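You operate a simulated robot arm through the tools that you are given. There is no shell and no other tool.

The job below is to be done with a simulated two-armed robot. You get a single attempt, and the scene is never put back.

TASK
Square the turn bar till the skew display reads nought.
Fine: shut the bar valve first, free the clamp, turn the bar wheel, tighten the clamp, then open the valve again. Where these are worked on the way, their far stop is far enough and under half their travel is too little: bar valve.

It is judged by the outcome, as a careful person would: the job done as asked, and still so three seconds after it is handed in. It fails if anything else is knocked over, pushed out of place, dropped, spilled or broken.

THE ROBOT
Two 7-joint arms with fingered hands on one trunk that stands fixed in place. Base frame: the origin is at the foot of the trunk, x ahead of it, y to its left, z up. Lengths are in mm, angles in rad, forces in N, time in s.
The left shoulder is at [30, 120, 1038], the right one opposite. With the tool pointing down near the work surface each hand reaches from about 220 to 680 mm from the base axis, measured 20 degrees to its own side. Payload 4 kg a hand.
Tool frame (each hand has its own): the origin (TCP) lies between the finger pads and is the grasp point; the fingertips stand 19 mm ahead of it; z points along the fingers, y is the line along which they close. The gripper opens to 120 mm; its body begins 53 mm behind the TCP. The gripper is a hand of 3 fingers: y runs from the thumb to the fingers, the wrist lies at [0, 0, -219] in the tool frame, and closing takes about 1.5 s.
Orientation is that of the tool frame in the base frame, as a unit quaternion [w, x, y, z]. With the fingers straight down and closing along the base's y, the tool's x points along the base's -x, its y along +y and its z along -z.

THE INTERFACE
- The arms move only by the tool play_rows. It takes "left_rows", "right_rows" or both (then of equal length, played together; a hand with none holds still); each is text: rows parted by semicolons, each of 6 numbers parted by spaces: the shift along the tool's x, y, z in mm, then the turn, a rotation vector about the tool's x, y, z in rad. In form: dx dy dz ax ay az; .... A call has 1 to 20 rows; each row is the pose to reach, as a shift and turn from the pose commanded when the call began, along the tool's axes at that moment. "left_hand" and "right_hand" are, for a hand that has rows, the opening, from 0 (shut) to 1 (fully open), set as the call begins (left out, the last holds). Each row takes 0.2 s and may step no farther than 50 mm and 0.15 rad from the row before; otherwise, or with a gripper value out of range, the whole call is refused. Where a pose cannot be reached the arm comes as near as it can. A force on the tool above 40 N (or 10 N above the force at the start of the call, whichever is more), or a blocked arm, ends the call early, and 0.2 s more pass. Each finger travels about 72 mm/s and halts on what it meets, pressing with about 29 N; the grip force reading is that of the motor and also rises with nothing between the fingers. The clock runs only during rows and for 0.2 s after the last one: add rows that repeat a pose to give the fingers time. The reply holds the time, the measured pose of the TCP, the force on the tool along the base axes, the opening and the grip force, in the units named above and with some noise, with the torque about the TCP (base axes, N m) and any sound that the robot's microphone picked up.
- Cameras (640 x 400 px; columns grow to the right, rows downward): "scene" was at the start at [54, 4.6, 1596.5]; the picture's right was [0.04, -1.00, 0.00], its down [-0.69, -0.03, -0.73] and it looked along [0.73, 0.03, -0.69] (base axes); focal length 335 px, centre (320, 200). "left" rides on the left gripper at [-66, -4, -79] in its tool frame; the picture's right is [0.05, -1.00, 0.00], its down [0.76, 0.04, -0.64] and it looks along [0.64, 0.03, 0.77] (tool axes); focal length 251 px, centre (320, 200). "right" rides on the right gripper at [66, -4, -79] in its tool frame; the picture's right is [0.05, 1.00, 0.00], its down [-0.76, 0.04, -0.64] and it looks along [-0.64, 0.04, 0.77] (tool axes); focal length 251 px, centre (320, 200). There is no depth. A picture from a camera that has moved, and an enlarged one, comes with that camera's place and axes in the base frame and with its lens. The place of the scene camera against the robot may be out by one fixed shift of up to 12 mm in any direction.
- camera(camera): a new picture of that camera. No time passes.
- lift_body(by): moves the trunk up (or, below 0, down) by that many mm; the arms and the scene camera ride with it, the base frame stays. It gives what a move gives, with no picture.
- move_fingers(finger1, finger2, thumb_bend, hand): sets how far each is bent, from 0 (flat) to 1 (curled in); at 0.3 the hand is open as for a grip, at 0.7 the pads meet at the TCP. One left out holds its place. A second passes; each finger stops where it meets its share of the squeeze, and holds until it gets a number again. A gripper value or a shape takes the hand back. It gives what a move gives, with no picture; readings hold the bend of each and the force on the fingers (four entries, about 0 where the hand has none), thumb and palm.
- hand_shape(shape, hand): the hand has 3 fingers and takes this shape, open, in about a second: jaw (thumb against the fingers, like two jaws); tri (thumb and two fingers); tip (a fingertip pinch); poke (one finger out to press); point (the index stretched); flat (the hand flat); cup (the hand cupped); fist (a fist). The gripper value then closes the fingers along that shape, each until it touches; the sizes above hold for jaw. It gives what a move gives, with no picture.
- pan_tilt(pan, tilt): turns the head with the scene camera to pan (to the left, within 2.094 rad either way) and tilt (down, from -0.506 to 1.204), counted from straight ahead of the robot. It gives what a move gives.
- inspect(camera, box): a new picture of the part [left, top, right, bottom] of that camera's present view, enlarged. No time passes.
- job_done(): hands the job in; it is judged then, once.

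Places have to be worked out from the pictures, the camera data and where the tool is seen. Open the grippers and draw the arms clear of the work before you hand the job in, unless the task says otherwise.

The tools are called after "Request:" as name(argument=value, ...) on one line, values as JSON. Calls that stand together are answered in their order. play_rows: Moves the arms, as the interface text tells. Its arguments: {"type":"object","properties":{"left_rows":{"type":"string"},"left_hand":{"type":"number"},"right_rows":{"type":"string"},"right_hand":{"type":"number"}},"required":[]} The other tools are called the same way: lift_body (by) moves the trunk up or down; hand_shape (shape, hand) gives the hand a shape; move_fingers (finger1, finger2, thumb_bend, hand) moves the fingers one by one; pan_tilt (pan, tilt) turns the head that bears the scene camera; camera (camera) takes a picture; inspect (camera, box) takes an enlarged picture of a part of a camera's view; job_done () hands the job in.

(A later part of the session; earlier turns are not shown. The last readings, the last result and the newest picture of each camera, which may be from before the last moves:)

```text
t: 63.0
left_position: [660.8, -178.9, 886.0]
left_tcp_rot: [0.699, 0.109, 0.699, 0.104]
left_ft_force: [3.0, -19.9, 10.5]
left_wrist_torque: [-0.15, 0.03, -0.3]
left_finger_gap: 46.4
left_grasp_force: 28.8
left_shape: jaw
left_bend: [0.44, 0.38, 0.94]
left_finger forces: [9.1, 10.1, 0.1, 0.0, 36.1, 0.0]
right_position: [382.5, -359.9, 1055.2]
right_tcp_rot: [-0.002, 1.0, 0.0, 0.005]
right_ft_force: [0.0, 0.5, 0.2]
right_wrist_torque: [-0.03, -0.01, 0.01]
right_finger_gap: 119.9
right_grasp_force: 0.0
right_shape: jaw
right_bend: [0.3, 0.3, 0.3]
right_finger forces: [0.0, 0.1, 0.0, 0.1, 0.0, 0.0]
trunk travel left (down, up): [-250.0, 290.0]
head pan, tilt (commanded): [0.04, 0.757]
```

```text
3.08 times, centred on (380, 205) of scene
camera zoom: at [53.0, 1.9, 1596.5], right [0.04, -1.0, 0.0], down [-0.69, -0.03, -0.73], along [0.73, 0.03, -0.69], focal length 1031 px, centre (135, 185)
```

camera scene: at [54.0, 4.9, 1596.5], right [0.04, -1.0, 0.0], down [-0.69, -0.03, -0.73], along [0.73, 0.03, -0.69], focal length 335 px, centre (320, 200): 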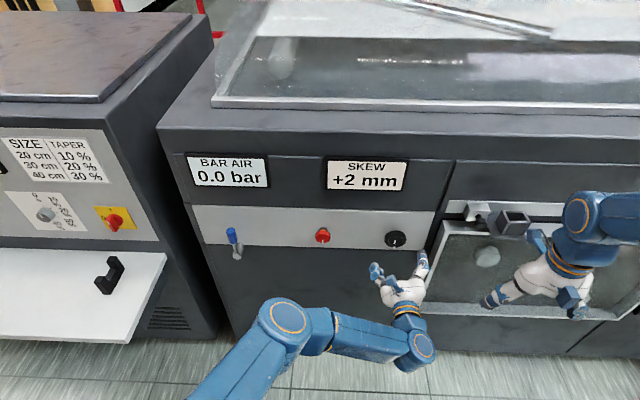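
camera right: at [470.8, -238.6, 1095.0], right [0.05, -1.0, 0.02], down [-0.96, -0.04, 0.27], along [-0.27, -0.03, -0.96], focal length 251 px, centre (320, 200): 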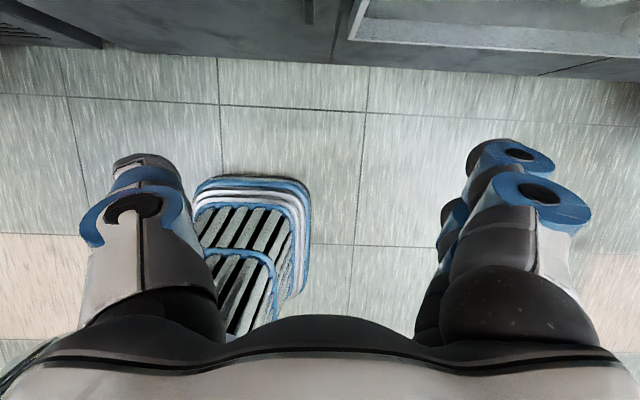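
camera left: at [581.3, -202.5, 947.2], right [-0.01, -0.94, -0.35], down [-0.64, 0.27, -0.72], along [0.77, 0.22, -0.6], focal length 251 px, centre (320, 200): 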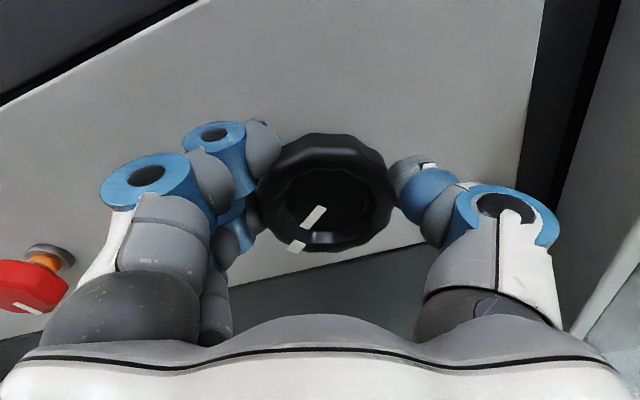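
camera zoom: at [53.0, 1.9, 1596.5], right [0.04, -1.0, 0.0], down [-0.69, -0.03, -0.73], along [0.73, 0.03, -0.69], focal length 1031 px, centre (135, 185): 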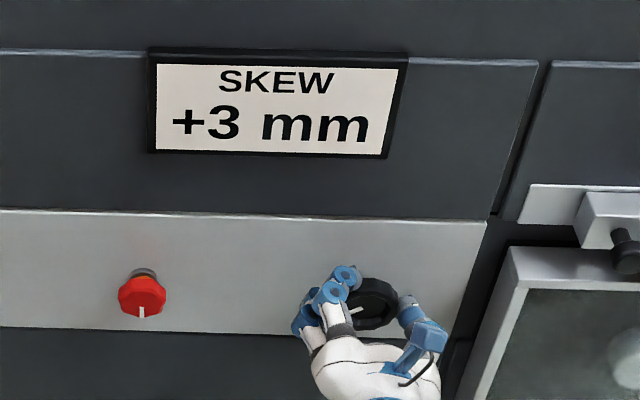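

Clockwise increases skew (+3), so zero lies anticlockwise. I turn back anticlockwise 1.8 rad (to ~0.9 rad past the start) with recentring, then read.

Request:
play_rows(left_rows="-0.6 -0.6 0 0 0 -0.1; -1.1 -1.2 0 0 0 -0.2; -1.1 -1.2 0 0 0 -0.3; -1.1 -1.2 0 0 0 -0.4; -1.1 -1.2 0 0 0 -0.5; -1.1 -1.2 0 0 0 -0.6; -1.1 -1.2 0 0 0 -0.7; -1.1 -1.2 0 0 0 -0.8; -1.1 -1.2 0 0 0 -0.9; -1.1 -1.2 0 0 0 -1.0; -1.1 -1.2 0 0 0 -1.1; -1.1 -1.2 0 0 0 -1.2; -1.1 -1.2 0 0 0 -1.3; -1.1 -1.2 0 0 0 -1.4; -1.1 -1.2 0 0 0 -1.5; -1.1 -1.2 0 0 0 -1.6; -1.1 -1.2 0 0 0 -1.7; -1.1 -1.2 0 0 0 -1.8; -1.1 -1.2 0 0 0 -1.8")

Request:
camera(camera="left")

Request:
inspect(camera="scene", box=[300, 140, 460, 270])

```text
t: 67.0
left_position: [660.7, -175.0, 886.1]
left_tcp_rot: [0.514, -0.484, 0.519, -0.481]
left_ft_force: [-6.0, 15.0, -17.7]
left_wrist_torque: [0.15, 0.56, 0.16]
left_finger_gap: 45.6
left_grasp_force: 28.9
left_shape: jaw
left_bend: [0.41, 0.34, 0.97]
left_finger forces: [16.7, 19.0, 0.0, 0.0, 19.7, 0.0]
right_position: [385.4, -356.6, 1054.5]
right_tcp_rot: [0.0, 1.0, 0.0, 0.003]
right_ft_force: [-0.9, 0.4, -0.1]
right_wrist_torque: [0.0, 0.0, -0.02]
right_finger_gap: 119.8
right_grasp_force: 0.0
right_shape: jaw
right_bend: [0.3, 0.3, 0.3]
right_finger forces: [0.0, 0.0, 0.0, 0.0, 0.1, 0.0]
trunk travel left (down, up): [-250.0, 290.0]
head pan, tilt (commanded): [0.04, 0.757]
```

```text
taken
camera left: at [582.4, -110.5, 893.3], right [0.01, -0.12, 0.99], down [-0.64, -0.76, -0.09], along [0.76, -0.64, -0.08], focal length 251 px, centre (320, 200)
```

left: 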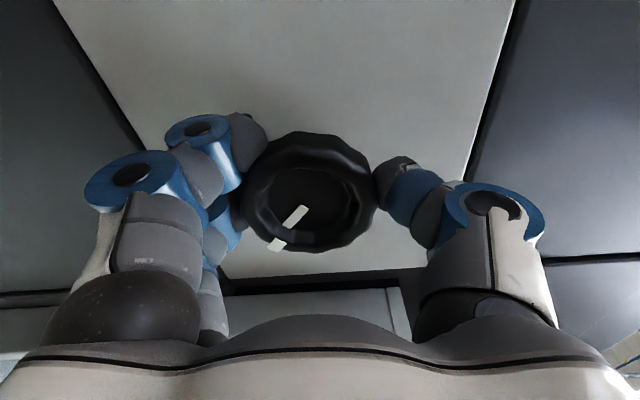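

```text
3.08 times, centred on (380, 205) of scene
camera zoom: at [55.4, 6.2, 1596.3], right [0.04, -1.0, 0.0], down [-0.69, -0.03, -0.72], along [0.72, 0.03, -0.69], focal length 1031 px, centre (135, 185)
```

zoom: 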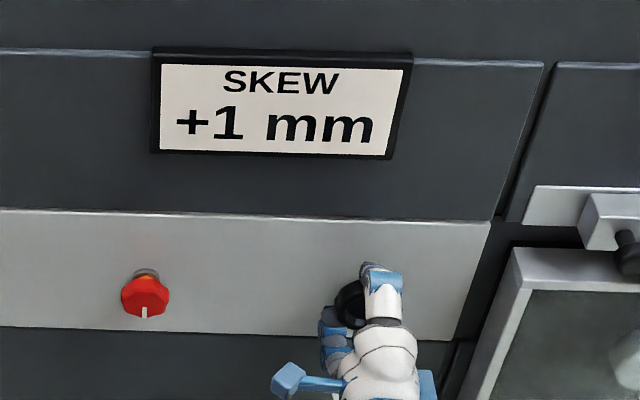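

Skew is down to +1. I continue anticlockwise 0.8 rad with recentring and read again.

Request:
play_rows(left_rows="-0.6 0.8 0 0 0 -0.1; -1.1 1.6 0 0 0 -0.2; -1.1 1.6 0 0 0 -0.3; -1.1 1.6 0 0 0 -0.4; -1.1 1.6 0 0 0 -0.5; -1.1 1.6 0 0 0 -0.6; -1.1 1.6 0 0 0 -0.7; -1.1 1.6 0 0 0 -0.8; -1.1 1.6 0 0 0 -0.8")

Request:
camera(camera="left")

Request:
inspect(camera="scene", box=[300, 140, 460, 270])

```text
t: 69.0
left_position: [661.9, -174.4, 882.0]
left_tcp_rot: [-0.286, 0.649, -0.288, 0.643]
left_ft_force: [-2.9, 15.5, -22.3]
left_wrist_torque: [0.15, 0.28, 0.0]
left_finger_gap: 45.8
left_grasp_force: 29.1
left_shape: jaw
left_bend: [0.41, 0.34, 0.97]
left_finger forces: [17.0, 15.8, 0.0, 0.1, 25.6, 0.0]
right_position: [384.9, -357.6, 1055.3]
right_tcp_rot: [0.0, 1.0, 0.0, 0.004]
right_ft_force: [0.3, -0.5, 0.7]
right_wrist_torque: [0.0, -0.01, 0.01]
right_finger_gap: 120.1
right_grasp_force: 0.1
right_shape: jaw
right_bend: [0.3, 0.3, 0.3]
right_finger forces: [0.0, 0.0, 0.1, 0.0, 0.0, 0.0]
trunk travel left (down, up): [-250.0, 290.0]
head pan, tilt (commanded): [0.04, 0.757]
```

```text
taken
camera left: at [582.1, -124.1, 840.8], right [0.01, 0.63, 0.78], down [-0.64, -0.6, 0.49], along [0.77, -0.5, 0.4], focal length 251 px, centre (320, 200)
```

left: 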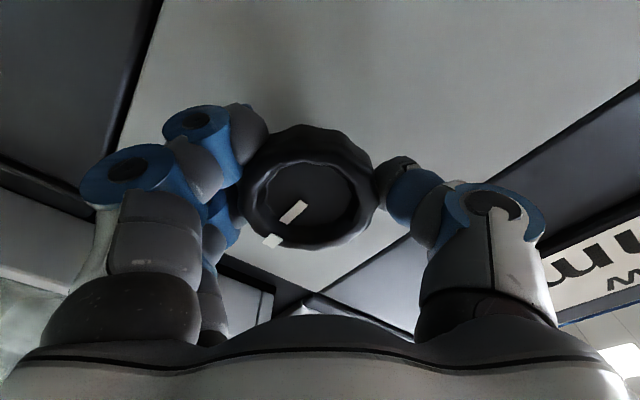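

```text
3.08 times, centred on (380, 205) of scene
camera zoom: at [56.5, 6.2, 1596.3], right [0.04, -1.0, 0.0], down [-0.69, -0.03, -0.72], along [0.72, 0.03, -0.69], focal length 1031 px, centre (135, 185)
```

zoom: 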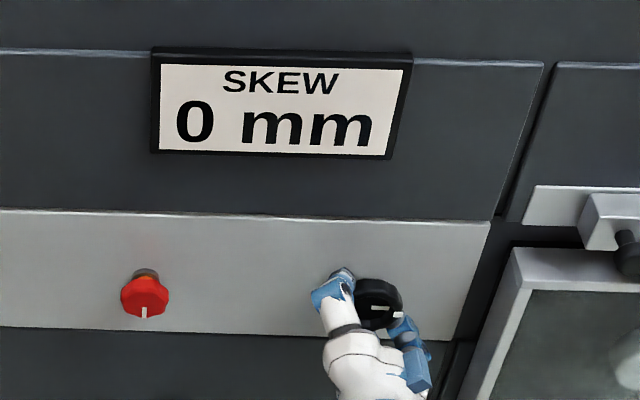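

The display reads 0 mm. To place it well inside the zero band I find the edge: I step back clockwise 0.15 rad (relieving side force) and re-read.

Request:
play_rows(left_rows="-1 0.4 0 0 0 0.05; -2 0.8 0 0 0 0.1; -2 0.8 0 0 0 0.15; -2 0.8 0 0 0 0.15")

Request:
inspect(camera="scene", box=[300, 140, 460, 270])

Request:
camera(camera="left")

```text
t: 70.0
left_position: [662.3, -175.1, 882.2]
left_tcp_rot: [-0.335, 0.623, -0.338, 0.621]
left_ft_force: [-1.5, 13.1, -14.4]
left_wrist_torque: [0.12, 0.34, 0.0]
left_finger_gap: 45.6
left_grasp_force: 29.0
left_shape: jaw
left_bend: [0.41, 0.34, 0.97]
left_finger forces: [14.7, 15.4, 0.1, 0.0, 25.4, 0.0]
right_position: [384.1, -356.5, 1055.3]
right_tcp_rot: [0.001, 1.0, 0.0, 0.004]
right_ft_force: [-0.2, 0.0, 0.3]
right_wrist_torque: [-0.01, 0.03, 0.01]
right_finger_gap: 119.8
right_grasp_force: 0.0
right_shape: jaw
right_bend: [0.3, 0.3, 0.3]
right_finger forces: [0.0, 0.1, 0.0, 0.1, 0.0, 0.1]
trunk travel left (down, up): [-250.0, 290.0]
head pan, tilt (commanded): [0.04, 0.757]
```

```text
3.08 times, centred on (380, 205) of scene
camera zoom: at [55.8, 6.1, 1596.4], right [0.04, -1.0, 0.0], down [-0.69, -0.03, -0.72], along [0.72, 0.03, -0.69], focal length 1031 px, centre (135, 185)
```

zoom: 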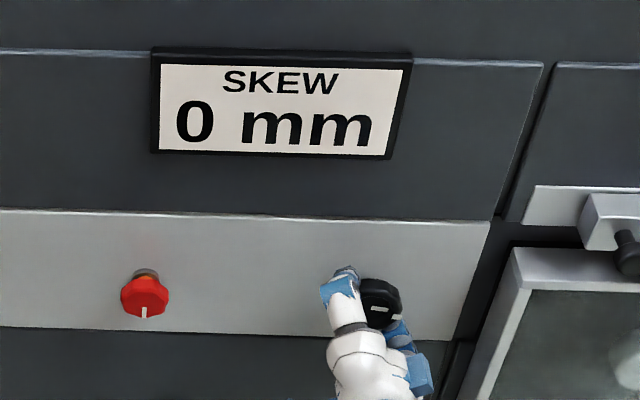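

```text
taken
camera left: at [582.2, -118.1, 848.7], right [0.01, 0.5, 0.86], down [-0.64, -0.66, 0.39], along [0.77, -0.56, 0.32], focal length 251 px, centre (320, 200)
```

left: 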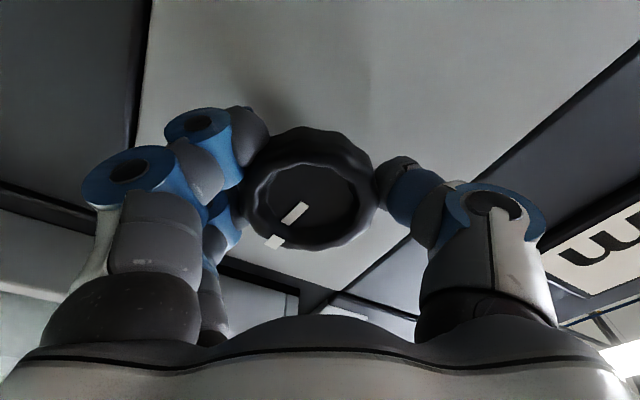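

Still 0 at 0.15 rad back. I step another 0.12 rad clockwise.

Request:
play_rows(left_rows="0 0 0 0 0 0.06; 0 0 0 0 0 0.12; 0 0 0 0 0 0.12")

Request:
inspect(camera="scene", box=[300, 140, 460, 270])

```text
t: 70.8
left_position: [661.5, -175.0, 883.3]
left_tcp_rot: [-0.37, 0.602, -0.374, 0.6]
left_ft_force: [-1.1, 12.9, -14.7]
left_wrist_torque: [0.11, 0.33, -0.02]
left_finger_gap: 45.8
left_grasp_force: 28.9
left_shape: jaw
left_bend: [0.41, 0.34, 0.97]
left_finger forces: [15.2, 15.9, 0.0, 0.0, 24.2, 0.0]
right_position: [384.1, -358.1, 1054.4]
right_tcp_rot: [0.0, 1.0, 0.0, 0.004]
right_ft_force: [0.0, 0.2, 0.1]
right_wrist_torque: [-0.02, 0.0, 0.02]
right_finger_gap: 120.3
right_grasp_force: 0.1
right_shape: jaw
right_bend: [0.3, 0.3, 0.3]
right_finger forces: [0.0, 0.0, 0.0, 0.1, 0.0, 0.1]
trunk travel left (down, up): [-250.0, 290.0]
head pan, tilt (commanded): [0.04, 0.757]
```

```text
3.08 times, centred on (380, 205) of scene
camera zoom: at [55.8, 5.9, 1596.3], right [0.04, -1.0, 0.0], down [-0.69, -0.03, -0.72], along [0.72, 0.03, -0.69], focal length 1031 px, centre (135, 185)
```

zoom: 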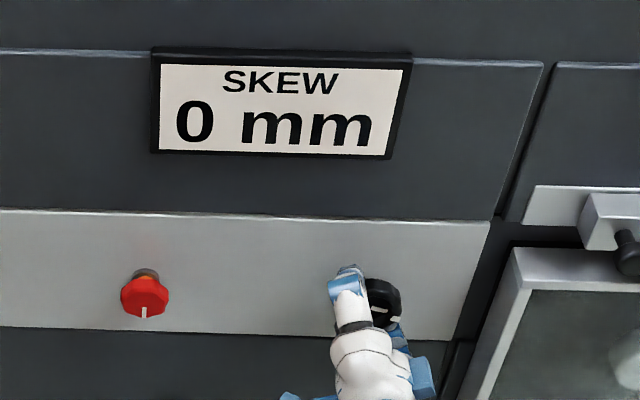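

Still 0. Another 0.12 rad clockwise.

Request:
play_rows(left_rows="0 0 0 0 0 0.06; 0 0 0 0 0 0.12; 0 0 0 0 0 0.12")

Request:
inspect(camera="scene", box=[300, 140, 460, 270])

```text
t: 71.6
left_position: [661.9, -174.8, 883.1]
left_tcp_rot: [-0.407, 0.578, -0.41, 0.576]
left_ft_force: [-1.9, 10.9, -10.6]
left_wrist_torque: [0.09, 0.34, 0.03]
left_finger_gap: 45.6
left_grasp_force: 28.6
left_shape: jaw
left_bend: [0.41, 0.34, 0.97]
left_finger forces: [14.8, 15.5, 0.0, 0.0, 24.2, 0.1]
right_position: [383.6, -357.6, 1055.8]
right_tcp_rot: [0.0, 1.0, 0.0, 0.003]
right_ft_force: [-0.3, 0.2, -0.8]
right_wrist_torque: [0.03, 0.0, 0.0]
right_finger_gap: 120.0
right_grasp_force: 0.0
right_shape: jaw
right_bend: [0.3, 0.3, 0.3]
right_finger forces: [0.1, 0.0, 0.1, 0.1, 0.0, 0.1]
trunk travel left (down, up): [-250.0, 290.0]
head pan, tilt (commanded): [0.04, 0.757]
```

```text
3.08 times, centred on (380, 205) of scene
camera zoom: at [55.3, 5.8, 1596.4], right [0.04, -1.0, 0.0], down [-0.69, -0.03, -0.73], along [0.72, 0.03, -0.69], focal length 1031 px, centre (135, 185)
```

zoom: 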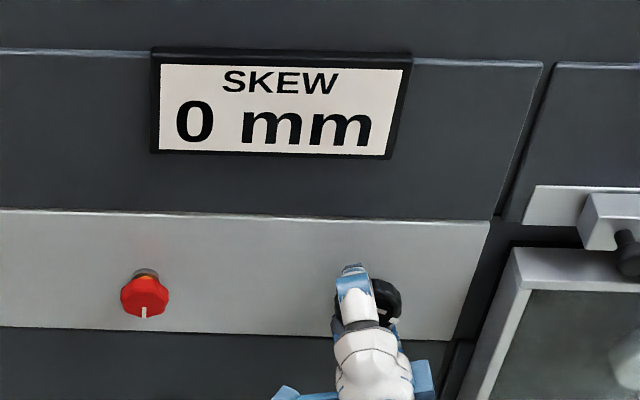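

Still 0 at ~0.39 rad back. One more 0.12 rad step clockwise.

Request:
play_rows(left_rows="0 0 0 0 0 0.06; 0 0 0 0 0 0.12; 0 0 0 0 0 0.12")

Request:
inspect(camera="scene", box=[300, 140, 460, 270])

```text
t: 72.4
left_position: [661.1, -173.6, 882.8]
left_tcp_rot: [-0.44, 0.552, -0.444, 0.551]
left_ft_force: [4.2, 9.0, -7.2]
left_wrist_torque: [0.08, 0.31, 0.05]
left_finger_gap: 45.7
left_grasp_force: 28.4
left_shape: jaw
left_bend: [0.41, 0.34, 0.97]
left_finger forces: [14.3, 15.2, 0.1, 0.0, 24.2, 0.0]
right_position: [384.2, -358.7, 1054.8]
right_tcp_rot: [0.0, 1.0, 0.0, 0.003]
right_ft_force: [0.2, 0.4, 0.1]
right_wrist_torque: [-0.04, 0.01, 0.03]
right_finger_gap: 120.1
right_grasp_force: 0.0
right_shape: jaw
right_bend: [0.3, 0.3, 0.3]
right_finger forces: [0.0, 0.0, 0.0, 0.1, 0.0, 0.0]
trunk travel left (down, up): [-250.0, 290.0]
head pan, tilt (commanded): [0.04, 0.757]
```

```text
3.08 times, centred on (380, 205) of scene
camera zoom: at [55.7, 5.6, 1596.4], right [0.04, -1.0, 0.0], down [-0.69, -0.03, -0.72], along [0.72, 0.03, -0.69], focal length 1031 px, centre (135, 185)
```

zoom: 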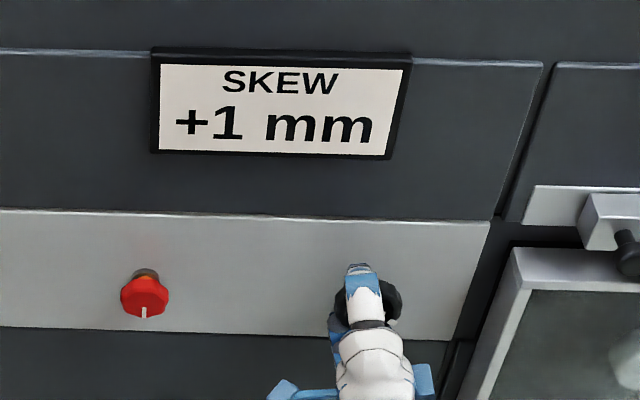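

The edge between +1 and 0 lies at hand roll ≈ −1.85 rad, which puts the middle of the zero band near −2.28. I turn anticlockwise 0.49 rad to sit in the middle.

Request:
play_rows(left_rows="0 0 0 0 0 -0.1; 0 0 0 0 0 -0.2; 0 0 0 0 0 -0.3; 0 0 0 0 0 -0.4; 0 0 0 0 0 -0.49; 0 0 0 0 0 -0.49")

Request:
inspect(camera="scene", box=[300, 140, 460, 270])

Request:
camera(camera="left")

```text
t: 73.8
left_position: [661.2, -173.8, 881.0]
left_tcp_rot: [-0.292, 0.645, -0.297, 0.641]
left_ft_force: [-0.3, 9.0, -16.7]
left_wrist_torque: [0.12, 0.25, -0.05]
left_finger_gap: 45.9
left_grasp_force: 28.8
left_shape: jaw
left_bend: [0.41, 0.34, 0.97]
left_finger forces: [15.5, 16.4, 0.1, 0.1, 24.7, 0.0]
right_position: [385.2, -357.3, 1055.0]
right_tcp_rot: [0.0, 1.0, 0.0, 0.003]
right_ft_force: [-0.3, -0.8, 0.8]
right_wrist_torque: [0.0, -0.04, 0.0]
right_finger_gap: 119.9
right_grasp_force: 0.1
right_shape: jaw
right_bend: [0.3, 0.3, 0.3]
right_finger forces: [0.0, 0.0, 0.0, 0.0, 0.0, 0.0]
trunk travel left (down, up): [-250.0, 290.0]
head pan, tilt (commanded): [0.04, 0.757]
```

```text
3.08 times, centred on (380, 205) of scene
camera zoom: at [56.2, 5.3, 1596.3], right [0.04, -1.0, 0.0], down [-0.69, -0.03, -0.72], along [0.72, 0.03, -0.69], focal length 1031 px, centre (135, 185)
```

zoom: 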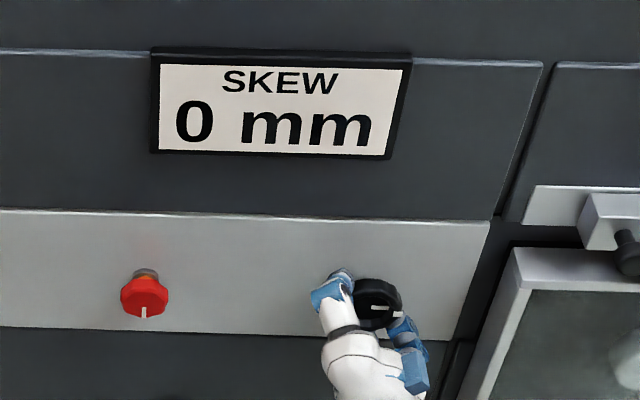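

```text
taken
camera left: at [582.0, -122.1, 840.2], right [0.01, 0.61, 0.79], down [-0.64, -0.6, 0.47], along [0.77, -0.51, 0.39], focal length 251 px, centre (320, 200)
```

left: 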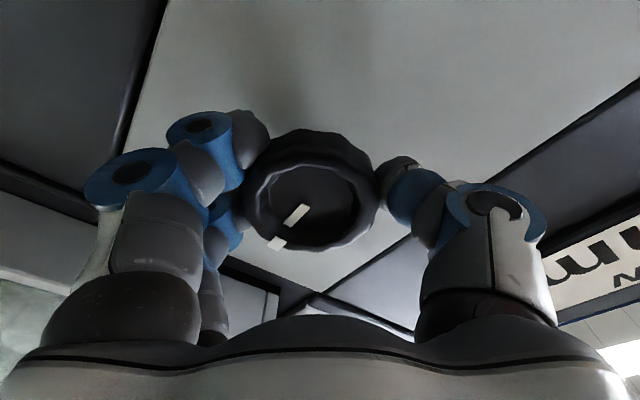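

The display reads 0 mm with the wheel mid-band. I open the hand and withdraw straight back.

Request:
play_rows(left_rows="0 0 0 0 0 0; 0 0 0 0 0 0; 0 0 0 0 0 0; 0 0 0 0 0 0; 0 0 0 0 0 0; 0 0 -10 0 0 0; 0 0 -30 0 0 0; 0 0 -60 0 0 0; 0 0 -80 0 0 0; 0 0 -80 0 0 0", left_hand=0.85)

Request:
inspect(camera="scene", box=[300, 140, 460, 270])

Request:
camera(camera="left")

```text
t: 76.0
left_position: [579.4, -172.7, 881.9]
left_tcp_rot: [-0.294, 0.643, -0.298, 0.641]
left_ft_force: [-0.3, 0.2, -0.7]
left_wrist_torque: [0.0, 0.03, 0.03]
left_finger_gap: 102.1
left_grasp_force: 0.2
left_shape: jaw
left_bend: [0.25, 0.25, 0.11]
left_finger forces: [0.1, 0.0, 0.0, 0.0, 0.1, 0.0]
right_position: [384.3, -357.5, 1055.2]
right_tcp_rot: [0.0, 1.0, 0.0, 0.004]
right_ft_force: [0.5, 0.9, 0.5]
right_wrist_torque: [0.02, 0.02, 0.03]
right_finger_gap: 120.0
right_grasp_force: 0.1
right_shape: jaw
right_bend: [0.3, 0.3, 0.3]
right_finger forces: [0.0, 0.0, 0.0, 0.0, 0.0, 0.0]
trunk travel left (down, up): [-250.0, 290.0]
head pan, tilt (commanded): [0.04, 0.757]
```

```text
3.08 times, centred on (380, 205) of scene
camera zoom: at [54.0, 4.6, 1596.5], right [0.04, -1.0, 0.0], down [-0.69, -0.03, -0.73], along [0.73, 0.03, -0.69], focal length 1031 px, centre (135, 185)
```

zoom: 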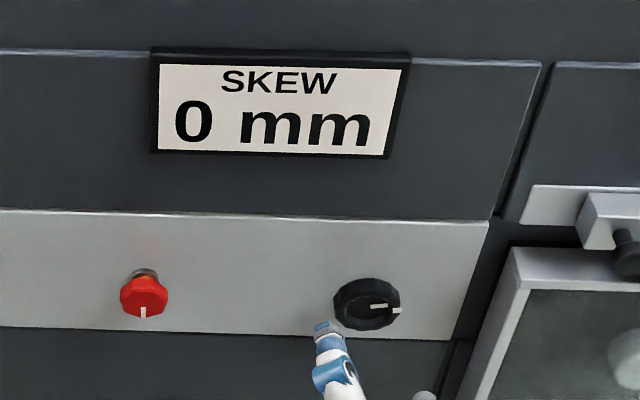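

```text
taken
camera left: at [501.1, -121.6, 840.5], right [0.0, 0.61, 0.79], down [-0.64, -0.6, 0.47], along [0.77, -0.51, 0.39], focal length 251 px, centre (320, 200)
```

left: 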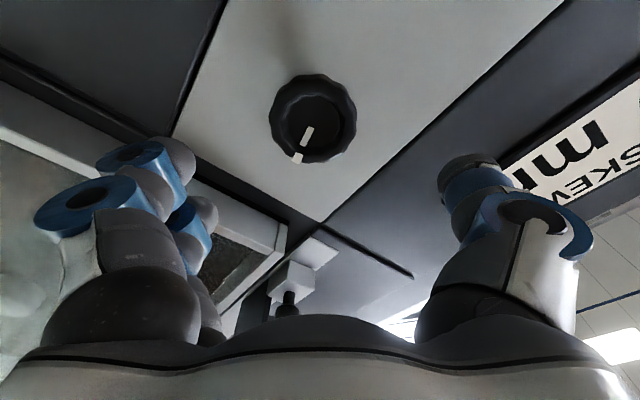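

Skew holds at 0 with the wheel released. I carry the left hand back in front of the red clamp knob, keeping the −2.28 rad roll for the clockwise turn.

Request:
play_rows(left_rows="-15 -13 0 0 0 0; -30 -26 0 0 0 0; -45 -39 0 0 0 0; -60 -52 0 0 0 0; -75 -65 0 0 0 0; -90 -79 0 0 0 0; -105 -92 0 0 0 0; -120 -105 0 0 0 0; -135 -118 0 0 0 0; -144.8 -126.8 0 0 0 0; -144.8 -126.8 0 0 0 0", left_hand=0.65)

Request:
camera(camera="left")

Request:
inspect(camera="left", box=[250, 50, 400, 180])

Request:
inspect(camera="scene", box=[290, 200, 420, 270])

```text
t: 78.4
left_position: [581.7, 17.2, 884.2]
left_tcp_rot: [-0.293, 0.643, -0.298, 0.642]
left_ft_force: [0.6, 0.3, -0.2]
left_wrist_torque: [-0.05, -0.04, 0.0]
left_finger_gap: 78.9
left_grasp_force: 0.1
left_shape: jaw
left_bend: [0.29, 0.29, 0.16]
left_finger forces: [0.0, 0.0, 0.1, 0.0, 0.0, 0.0]
right_position: [383.1, -358.3, 1055.6]
right_tcp_rot: [-0.001, 1.0, 0.001, 0.004]
right_ft_force: [0.8, 0.6, 0.5]
right_wrist_torque: [0.0, 0.0, 0.02]
right_finger_gap: 119.9
right_grasp_force: 0.0
right_shape: jaw
right_bend: [0.3, 0.3, 0.3]
right_finger forces: [0.1, 0.0, 0.0, 0.1, 0.0, 0.1]
trunk travel left (down, up): [-250.0, 290.0]
head pan, tilt (commanded): [0.04, 0.757]
```

```text
taken
camera left: at [502.6, 69.9, 843.7], right [0.0, 0.61, 0.79], down [-0.64, -0.6, 0.47], along [0.76, -0.51, 0.39], focal length 251 px, centre (320, 200)
```

left: 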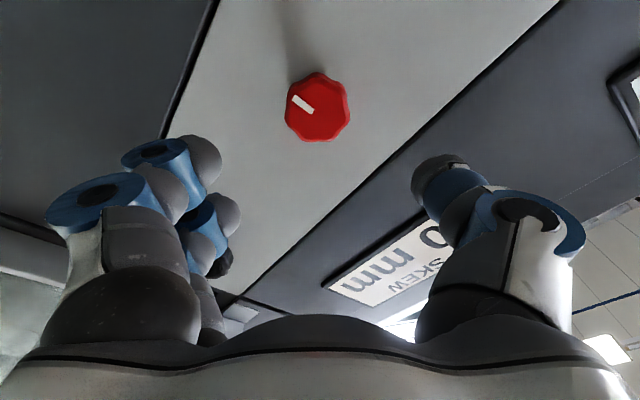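

```text
3.08 times, centred on (325, 115) of left
camera zoom: at [502.6, 69.9, 843.7], right [0.0, 0.61, 0.79], down [-0.64, -0.6, 0.47], along [0.76, -0.51, 0.39], focal length 774 px, centre (305, 462)
```

zoom: 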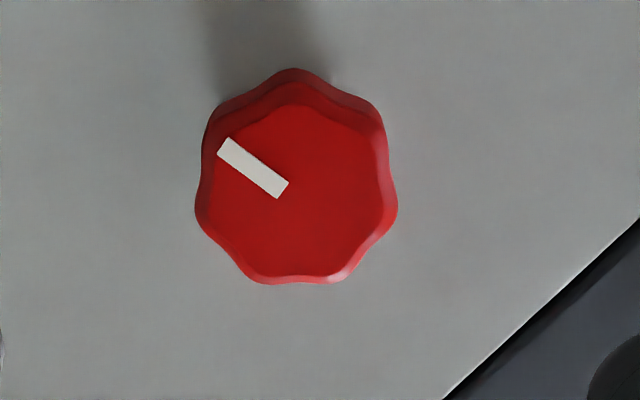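

```text
4.92 times, centred on (355, 235) of scene
camera zoom: at [54.0, 4.4, 1596.5], right [0.04, -1.0, 0.0], down [-0.69, -0.03, -0.73], along [0.73, 0.03, -0.69], focal length 1650 px, centre (148, 28)
```

zoom: 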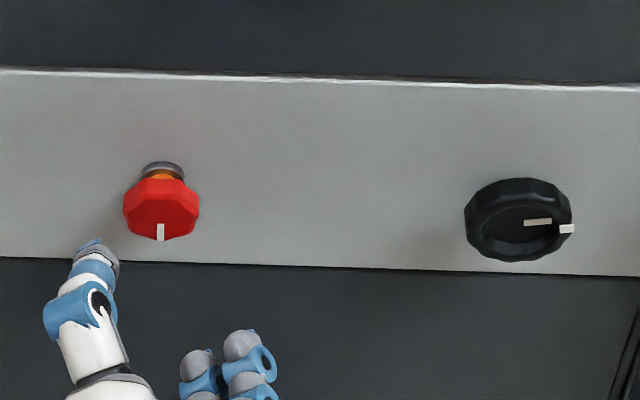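

The clamp mark points down and the knob stands ~5 mm proud (front at x≈660). I advance to x≈659 with a small centring shift, then close on it.

Request:
play_rows(left_rows="-2.5 0 12 0 0 0; -2.5 0 24 0 0 0; -2.5 0 36 0 0 0; -2.5 0 48 0 0 0; -2.5 0 58 0 0 0; -2.5 0 68 0 0 0; -2.5 0 77 0 0 0; -2.5 0 77 0 0 0")

Request:
camera(camera="left")

```text
t: 80.2
left_position: [659.3, 19.4, 884.5]
left_tcp_rot: [-0.293, 0.644, -0.297, 0.641]
left_ft_force: [0.9, -0.8, -0.5]
left_wrist_torque: [0.01, -0.01, -0.01]
left_finger_gap: 78.5
left_grasp_force: 0.1
left_shape: jaw
left_bend: [0.29, 0.29, 0.16]
left_finger forces: [0.0, 0.0, 0.0, 0.0, 0.0, 0.0]
right_position: [382.7, -358.0, 1054.9]
right_tcp_rot: [0.0, 1.0, 0.0, 0.005]
right_ft_force: [-0.2, 0.7, 0.6]
right_wrist_torque: [0.03, 0.01, 0.02]
right_finger_gap: 119.7
right_grasp_force: 0.1
right_shape: jaw
right_bend: [0.3, 0.3, 0.3]
right_finger forces: [0.1, 0.0, 0.0, 0.0, 0.1, 0.0]
trunk travel left (down, up): [-250.0, 290.0]
head pan, tilt (commanded): [0.04, 0.757]
```

```text
taken
camera left: at [579.5, 71.4, 843.2], right [0.0, 0.61, 0.79], down [-0.64, -0.6, 0.47], along [0.77, -0.51, 0.39], focal length 251 px, centre (320, 200)
```

left: 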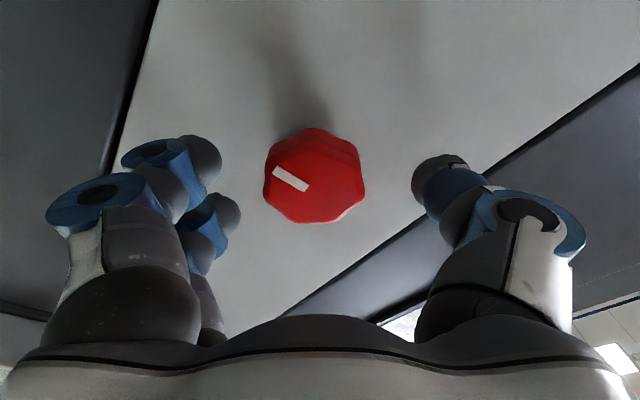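

I zoom to verify how the knob sits relative to the fingers before closing.

Request:
inspect(camera="left", box=[230, 100, 400, 250])

Request:
inspect(camera="scene", box=[280, 200, 380, 280])

```text
2.67 times, centred on (315, 175) of left
camera zoom: at [579.5, 71.4, 843.2], right [0.0, 0.61, 0.79], down [-0.64, -0.6, 0.47], along [0.77, -0.51, 0.39], focal length 670 px, centre (333, 267)
```

zoom: 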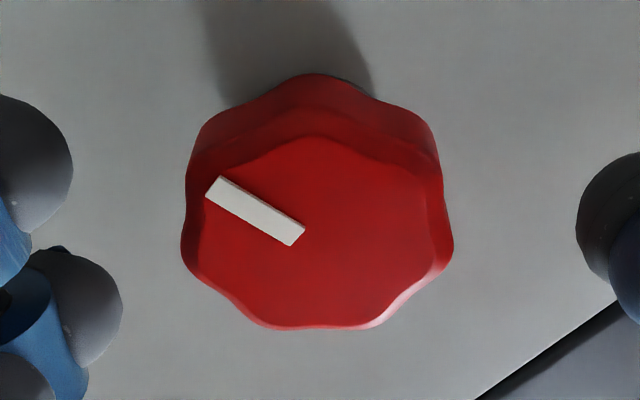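

```text
5.00 times, centred on (330, 240) of scene
camera zoom: at [53.8, 4.6, 1596.5], right [0.04, -1.0, 0.0], down [-0.69, -0.03, -0.73], along [0.73, 0.03, -0.69], focal length 1676 px, centre (270, 0)
```

zoom: 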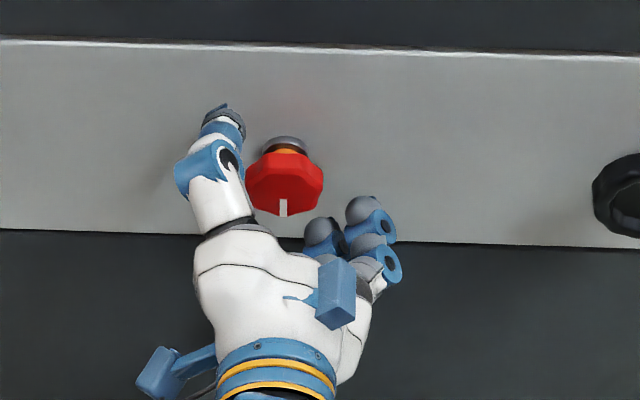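

Triangulating the two close views puts the freed knob's face at x≈667 and well centred on the hand. I advance 4 mm more and close.

Request:
play_rows(left_rows="0 1 2 0 0 0; 0 1 4 0 0 0; 0 1 4 0 0 0")

Request:
play_rows(left_rows="0 0 0 0 0 0; 0 0 0 0 0 0; 0 0 0 0 0 0; 0 0 0 0 0 0; 0 0 0 0 0 0; 0 0 0 0 0 0; 0 0 0 0 0 0; 0 0 0 0 0 0", left_hand=0)

Request:
camera(camera="left")

```text
t: 81.0
left_position: [663.5, 17.4, 882.9]
left_tcp_rot: [-0.294, 0.643, -0.297, 0.642]
left_ft_force: [0.1, -0.5, 0.1]
left_wrist_torque: [0.01, -0.01, -0.02]
left_finger_gap: 78.6
left_grasp_force: 0.1
left_shape: jaw
left_bend: [0.29, 0.29, 0.16]
left_finger forces: [0.0, 0.0, 0.1, 0.0, 0.0, 0.1]
right_position: [383.4, -358.3, 1055.9]
right_tcp_rot: [-0.001, 1.0, 0.0, 0.004]
right_ft_force: [0.1, 0.1, -0.5]
right_wrist_torque: [0.01, 0.01, 0.01]
right_finger_gap: 120.0
right_grasp_force: 0.0
right_shape: jaw
right_bend: [0.3, 0.3, 0.3]
right_finger forces: [0.0, 0.1, 0.0, 0.1, 0.0, 0.0]
trunk travel left (down, up): [-250.0, 290.0]
head pan, tilt (commanded): [0.04, 0.757]
```

```text
t: 82.8
left_position: [664.1, 17.3, 883.5]
left_tcp_rot: [-0.295, 0.643, -0.296, 0.642]
left_ft_force: [3.6, -0.1, 2.8]
left_wrist_torque: [0.03, -0.01, -0.01]
left_finger_gap: 30.8
left_grasp_force: 28.7
left_shape: jaw
left_bend: [0.43, 0.47, 0.94]
left_finger forces: [11.1, 10.1, 0.0, 0.0, 26.3, 0.0]
right_position: [383.0, -358.0, 1055.0]
right_tcp_rot: [-0.001, 1.0, 0.0, 0.003]
right_ft_force: [-0.6, -0.2, 0.5]
right_wrist_torque: [-0.01, -0.02, -0.01]
right_finger_gap: 119.7
right_grasp_force: 0.1
right_shape: jaw
right_bend: [0.3, 0.3, 0.3]
right_finger forces: [0.0, 0.1, 0.1, 0.1, 0.0, 0.0]
trunk travel left (down, up): [-250.0, 290.0]
head pan, tilt (commanded): [0.04, 0.757]
```

```text
taken
camera left: at [584.2, 70.4, 841.6], right [0.0, 0.61, 0.79], down [-0.64, -0.61, 0.47], along [0.77, -0.51, 0.39], focal length 251 px, centre (320, 200)
```

left: 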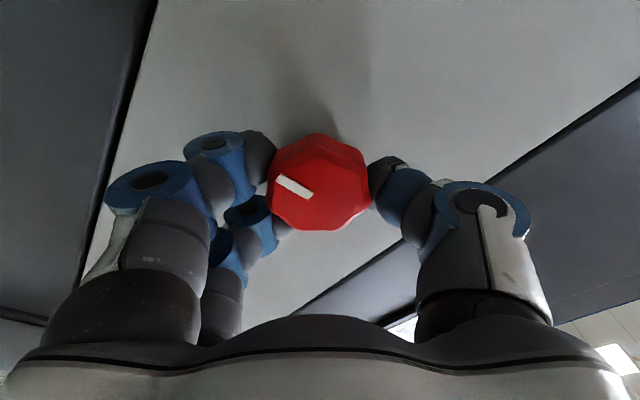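

A balanced grip. Now I turn the clamp knob clockwise 1.8 rad, following its inward travel by ~3 mm.

Request:
play_rows(left_rows="0 0 0.2 0 0 0.1; 0 0 0.3 0 0 0.2; 0 0 0.5 0 0 0.3; 0 0 0.6 0 0 0.4; 0 0 0.8 0 0 0.5; 0 0 1 0 0 0.6; 0 0 1.2 0 0 0.7; 0 0 1.3 0 0 0.8; 0 0 1.5 0 0 0.9; 0 0 1.7 0 0 1.0; 0 0 1.8 0 0 1.1; 0 0 2 0 0 1.2; 0 0 2.1 0 0 1.3; 0 0 2.3 0 0 1.4; 0 0 2.5 0 0 1.5; 0 0 2.6 0 0 1.6; 0 0 2.8 0 0 1.7; 0 0 3 0 0 1.8; 0 0 3 0 0 1.8")

Request:
camera(camera="left")

Request:
camera(camera="scene")

```text
t: 86.8
left_position: [664.3, 17.9, 881.5]
left_tcp_rot: [0.685, -0.167, 0.689, -0.168]
left_ft_force: [-13.9, -0.8, -17.3]
left_wrist_torque: [-0.06, 0.2, 0.17]
left_finger_gap: 31.0
left_grasp_force: 29.3
left_shape: jaw
left_bend: [0.42, 0.47, 0.95]
left_finger forces: [16.1, 15.1, 0.0, 0.0, 26.3, 0.1]
right_position: [383.4, -357.6, 1055.2]
right_tcp_rot: [0.0, 1.0, 0.001, 0.004]
right_ft_force: [-0.6, 0.3, 0.4]
right_wrist_torque: [0.01, 0.0, 0.01]
right_finger_gap: 120.1
right_grasp_force: 0.0
right_shape: jaw
right_bend: [0.3, 0.3, 0.3]
right_finger forces: [0.0, 0.0, 0.0, 0.0, 0.1, 0.1]
trunk travel left (down, up): [-250.0, 290.0]
head pan, tilt (commanded): [0.04, 0.757]
```

```text
taken
camera left: at [586.0, 45.1, 941.5], right [0.0, -0.91, 0.41], down [-0.65, -0.31, -0.69], along [0.76, -0.27, -0.59], focal length 251 px, centre (320, 200)
```

left: 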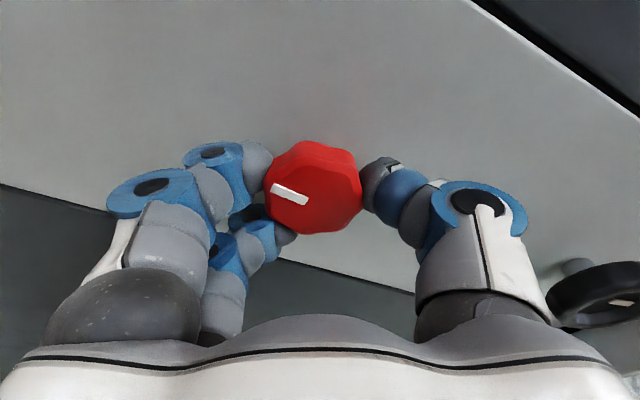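

```text
taken
camera scene: at [53.9, 4.6, 1596.4], right [0.04, -1.0, 0.0], down [-0.69, -0.03, -0.73], along [0.73, 0.03, -0.69], focal length 335 px, centre (320, 200)
```

scene: 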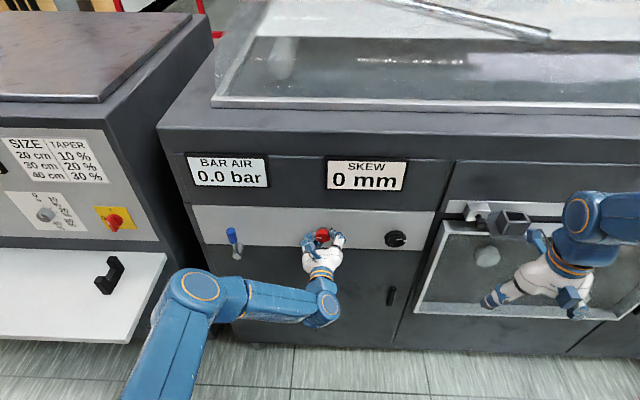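

Knob turned 1.8 rad, skew still 0. I continue clockwise in the same grip toward the tight stop, easing the downward side force.

Request:
play_rows(left_rows="0.5 0.2 0 0 0 0.1; 0.9 0.5 0 0 0 0.2; 0.9 0.5 0 0 0 0.3; 0.9 0.5 0 0 0 0.4; 0.9 0.5 0 0 0 0.5; 0.9 0.5 0 0 0 0.6; 0.9 0.5 0.3 0 0 0.7; 0.9 0.5 0.6 0 0 0.8; 0.9 0.5 0.9 0 0 0.9; 0.9 0.5 1.2 0 0 1.0; 0.9 0.5 1.5 0 0 1.1; 0.9 0.5 1.5 0 0 1.2; 0.9 0.5 1.5 0 0 1.2")

Request:
camera(camera="left")

Request:
inspect(camera="scene", box=[290, 140, 450, 270])

```text
t: 89.6
left_position: [664.9, 17.9, 881.7]
left_tcp_rot: [0.66, 0.252, 0.663, 0.247]
left_ft_force: [-20.6, 5.5, -18.2]
left_wrist_torque: [-0.01, 0.18, 0.04]
left_finger_gap: 31.8
left_grasp_force: 29.1
left_shape: jaw
left_bend: [0.42, 0.48, 0.96]
left_finger forces: [12.5, 14.4, 0.1, 0.0, 34.4, 0.1]
right_position: [381.7, -357.4, 1055.2]
right_tcp_rot: [-0.001, 1.0, 0.0, 0.004]
right_ft_force: [0.0, 0.6, 0.0]
right_wrist_torque: [-0.01, -0.03, -0.01]
right_finger_gap: 120.0
right_grasp_force: 0.0
right_shape: jaw
right_bend: [0.3, 0.3, 0.3]
right_finger forces: [0.0, 0.1, 0.1, 0.1, 0.0, 0.0]
trunk travel left (down, up): [-250.0, 290.0]
head pan, tilt (commanded): [0.04, 0.757]
```

```text
taken
camera left: at [586.5, -28.4, 927.0], right [-0.01, -0.71, -0.7], down [-0.65, 0.54, -0.54], along [0.76, 0.45, -0.46], focal length 251 px, centre (320, 200)
```

left: 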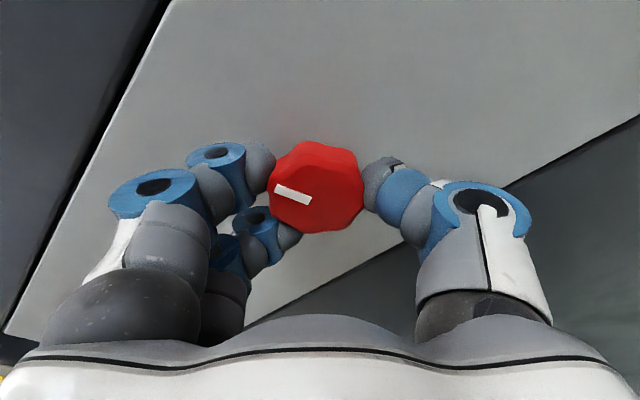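

```text
3.08 times, centred on (370, 205) of scene
camera zoom: at [53.2, 5.5, 1596.4], right [0.04, -1.0, 0.0], down [-0.69, -0.03, -0.73], along [0.73, 0.03, -0.69], focal length 1031 px, centre (166, 185)
```

zoom: 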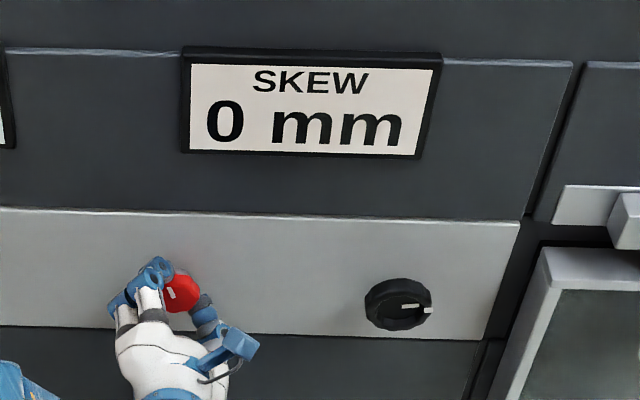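

About 3.0 rad turned, no stop yet; skew 0. I continue a further 0.45 rad, backing off the forward push slightly, to reach the tight stop.

Request:
play_rows(left_rows="0.4 -0.3 -1 0 0 0.06; 0.8 -0.6 -1.5 0 0 0.12; 0.8 -0.6 -1.5 0 0 0.18; 0.8 -0.6 -1.5 0 0 0.24; 0.8 -0.6 -1.5 0 0 0.3; 0.8 -0.6 -1.5 0 0 0.36; 0.8 -0.6 -1.5 0 0 0.42; 0.8 -0.6 -1.5 0 0 0.45; 0.8 -0.6 -1.5 0 0 0.45")

Request:
camera(camera="left")

Request:
inspect(camera="scene", box=[290, 140, 450, 270])

```text
t: 91.6
left_position: [665.5, 17.9, 879.3]
left_tcp_rot: [0.59, 0.393, 0.589, 0.389]
left_ft_force: [-3.4, -6.0, -11.8]
left_wrist_torque: [-0.49, 0.21, -0.14]
left_finger_gap: 30.4
left_grasp_force: 29.2
left_shape: jaw
left_bend: [0.45, 1.0, 0.96]
left_finger forces: [9.5, 13.7, 0.0, 0.0, 33.6, 0.1]
right_position: [382.3, -358.4, 1055.7]
right_tcp_rot: [-0.002, 1.0, 0.0, 0.003]
right_ft_force: [0.9, -0.2, -0.1]
right_wrist_torque: [0.02, -0.01, -0.03]
right_finger_gap: 120.0
right_grasp_force: 0.1
right_shape: jaw
right_bend: [0.3, 0.3, 0.3]
right_finger forces: [0.1, 0.0, 0.0, 0.0, 0.1, 0.1]
trunk travel left (down, up): [-250.0, 290.0]
head pan, tilt (commanded): [0.04, 0.757]
```

```text
taken
camera left: at [585.6, -45.2, 902.4], right [0.0, -0.34, -0.94], down [-0.64, 0.72, -0.26], along [0.77, 0.6, -0.22], focal length 251 px, centre (320, 200)
```

left: 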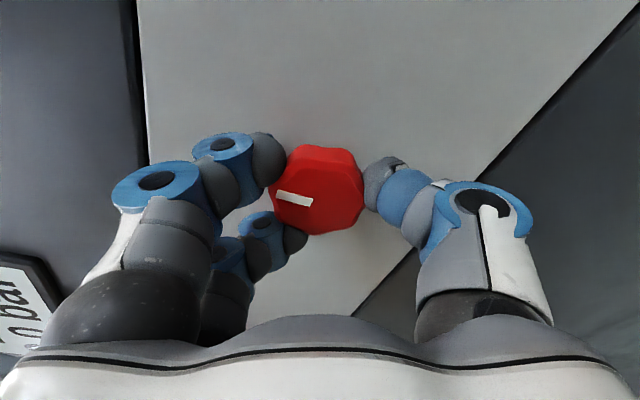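

```text
3.08 times, centred on (370, 205) of scene
camera zoom: at [54.9, 3.9, 1596.4], right [0.04, -1.0, 0.0], down [-0.69, -0.03, -0.73], along [0.72, 0.03, -0.69], focal length 1031 px, centre (166, 185)
```

zoom: 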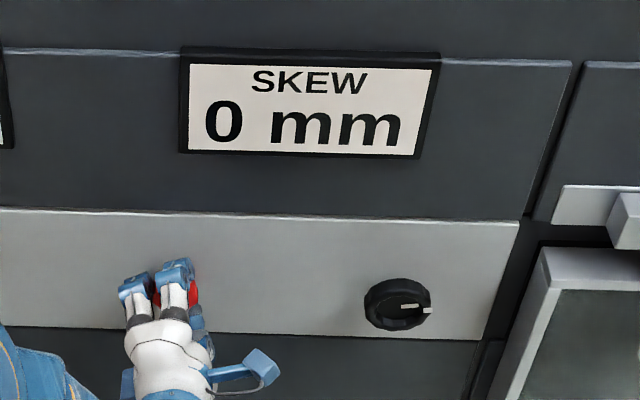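

Torque of −0.49 N·m and the mark position match the original tight state. I press 0.15 rad more to seat it firmly.

Request:
play_rows(left_rows="0 0 0 0 0 0.05; 0 0 0 0 0 0.1; 0 0 0 0 0 0.15; 0 0 0 0 0 0.15")

Request:
camera(camera="left")

```text
t: 92.6
left_position: [665.9, 15.6, 879.4]
left_tcp_rot: [0.558, 0.437, 0.559, 0.43]
left_ft_force: [-3.6, -19.4, -10.7]
left_wrist_torque: [-0.77, 0.21, -0.26]
left_finger_gap: 29.1
left_grasp_force: 28.9
left_shape: jaw
left_bend: [0.46, 1.0, 0.96]
left_finger forces: [7.2, 16.2, 0.0, 0.1, 34.7, 0.1]
right_position: [383.0, -360.1, 1053.9]
right_tcp_rot: [-0.001, 1.0, -0.001, 0.004]
right_ft_force: [-0.3, -0.1, -0.3]
right_wrist_torque: [-0.02, -0.01, 0.01]
right_finger_gap: 119.8
right_grasp_force: 0.0
right_shape: jaw
right_bend: [0.3, 0.3, 0.3]
right_finger forces: [0.1, 0.0, 0.0, 0.1, 0.1, 0.1]
trunk travel left (down, up): [-250.0, 290.0]
head pan, tilt (commanded): [0.04, 0.757]
```

```text
taken
camera left: at [585.9, -49.9, 892.2], right [-0.01, -0.19, -0.98], down [-0.64, 0.76, -0.15], along [0.77, 0.63, -0.13], focal length 251 px, centre (320, 200)
```

left: 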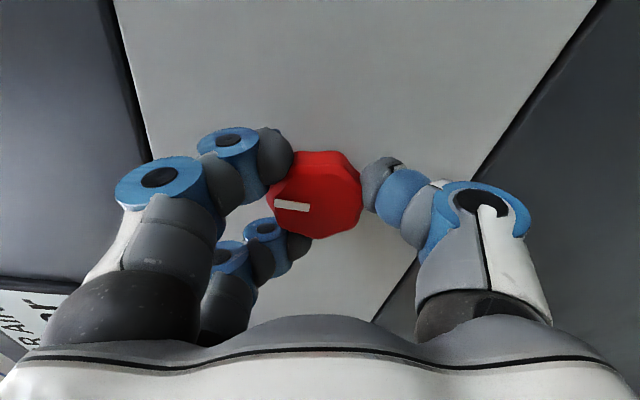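

Torque is −0.77 N·m: the clamp is hard tight. I open the hand directly and withdraw, then check knob and display.

Request:
play_rows(left_rows="0 0 0 0 0 0; 0 0 0 0 0 0; 0 0 0 0 0 0; 0 0 0 0 0 0; 0 0 0 0 0 0; 0 0 -10 0 0 0; 0 0 -30 0 0 0; 0 0 -60 0 0 0; 0 0 -90 0 0 0; 0 0 -90 0 0 0", left_hand=0.75)

Request:
inspect(camera="scene", box=[270, 200, 410, 270])

Request:
camera(camera="scene")

Request:
camera(camera="left")

```text
t: 94.8
left_position: [576.0, 17.8, 881.6]
left_tcp_rot: [0.558, 0.435, 0.559, 0.432]
left_ft_force: [1.2, 0.6, -0.5]
left_wrist_torque: [-0.02, -0.02, -0.01]
left_finger_gap: 89.5
left_grasp_force: 0.1
left_shape: jaw
left_bend: [0.26, 0.26, 0.12]
left_finger forces: [0.1, 0.0, 0.1, 0.0, 0.1, 0.1]
right_position: [384.0, -357.3, 1054.8]
right_tcp_rot: [0.0, 1.0, 0.001, 0.005]
right_ft_force: [-0.7, -0.8, 0.6]
right_wrist_torque: [0.03, -0.01, -0.01]
right_finger_gap: 120.1
right_grasp_force: 0.1
right_shape: jaw
right_bend: [0.3, 0.3, 0.3]
right_finger forces: [0.0, 0.1, 0.1, 0.0, 0.0, 0.0]
trunk travel left (down, up): [-250.0, 290.0]
head pan, tilt (commanded): [0.04, 0.757]
```

```text
4.57 times, centred on (340, 235) of scene
camera zoom: at [54.2, 4.7, 1596.5], right [0.04, -1.0, 0.0], down [-0.69, -0.03, -0.73], along [0.72, 0.03, -0.69], focal length 1532 px, centre (229, 40)
```

zoom: 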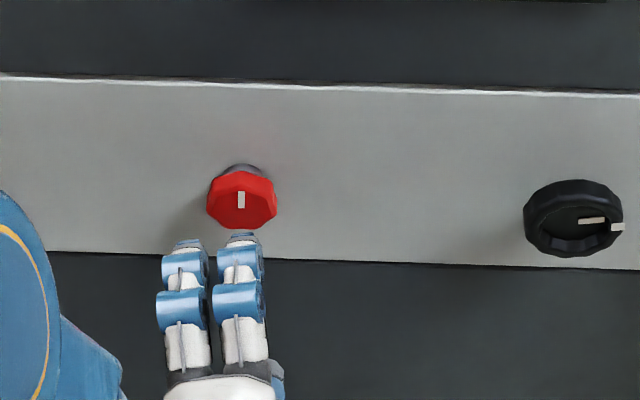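

```text
taken
camera scene: at [54.2, 4.7, 1596.5], right [0.04, -1.0, 0.0], down [-0.69, -0.03, -0.73], along [0.72, 0.03, -0.69], focal length 335 px, centre (320, 200)
```

scene: 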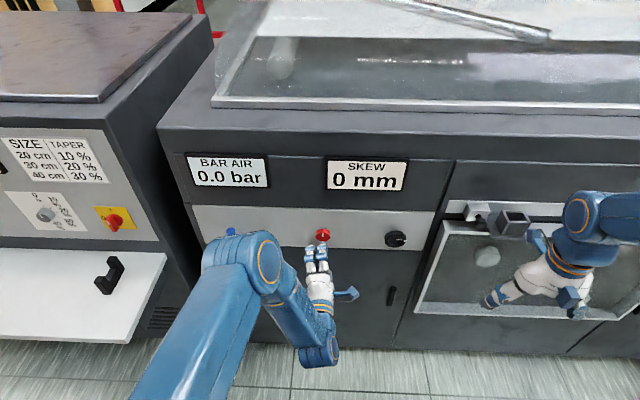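

```text
taken
camera left: at [496.2, -47.9, 894.0], right [0.0, -0.2, -0.98], down [-0.64, 0.75, -0.15], along [0.77, 0.63, -0.13], focal length 251 px, centre (320, 200)
```

left: 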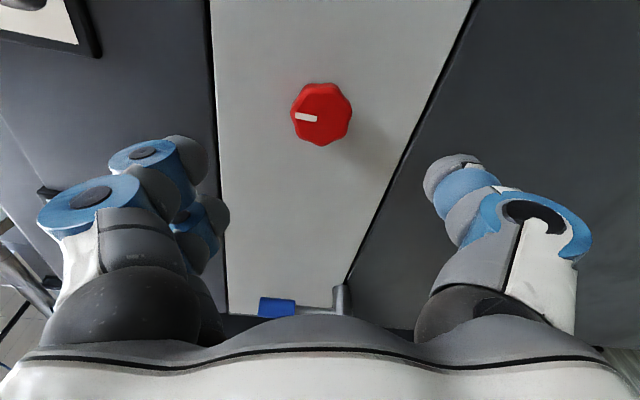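

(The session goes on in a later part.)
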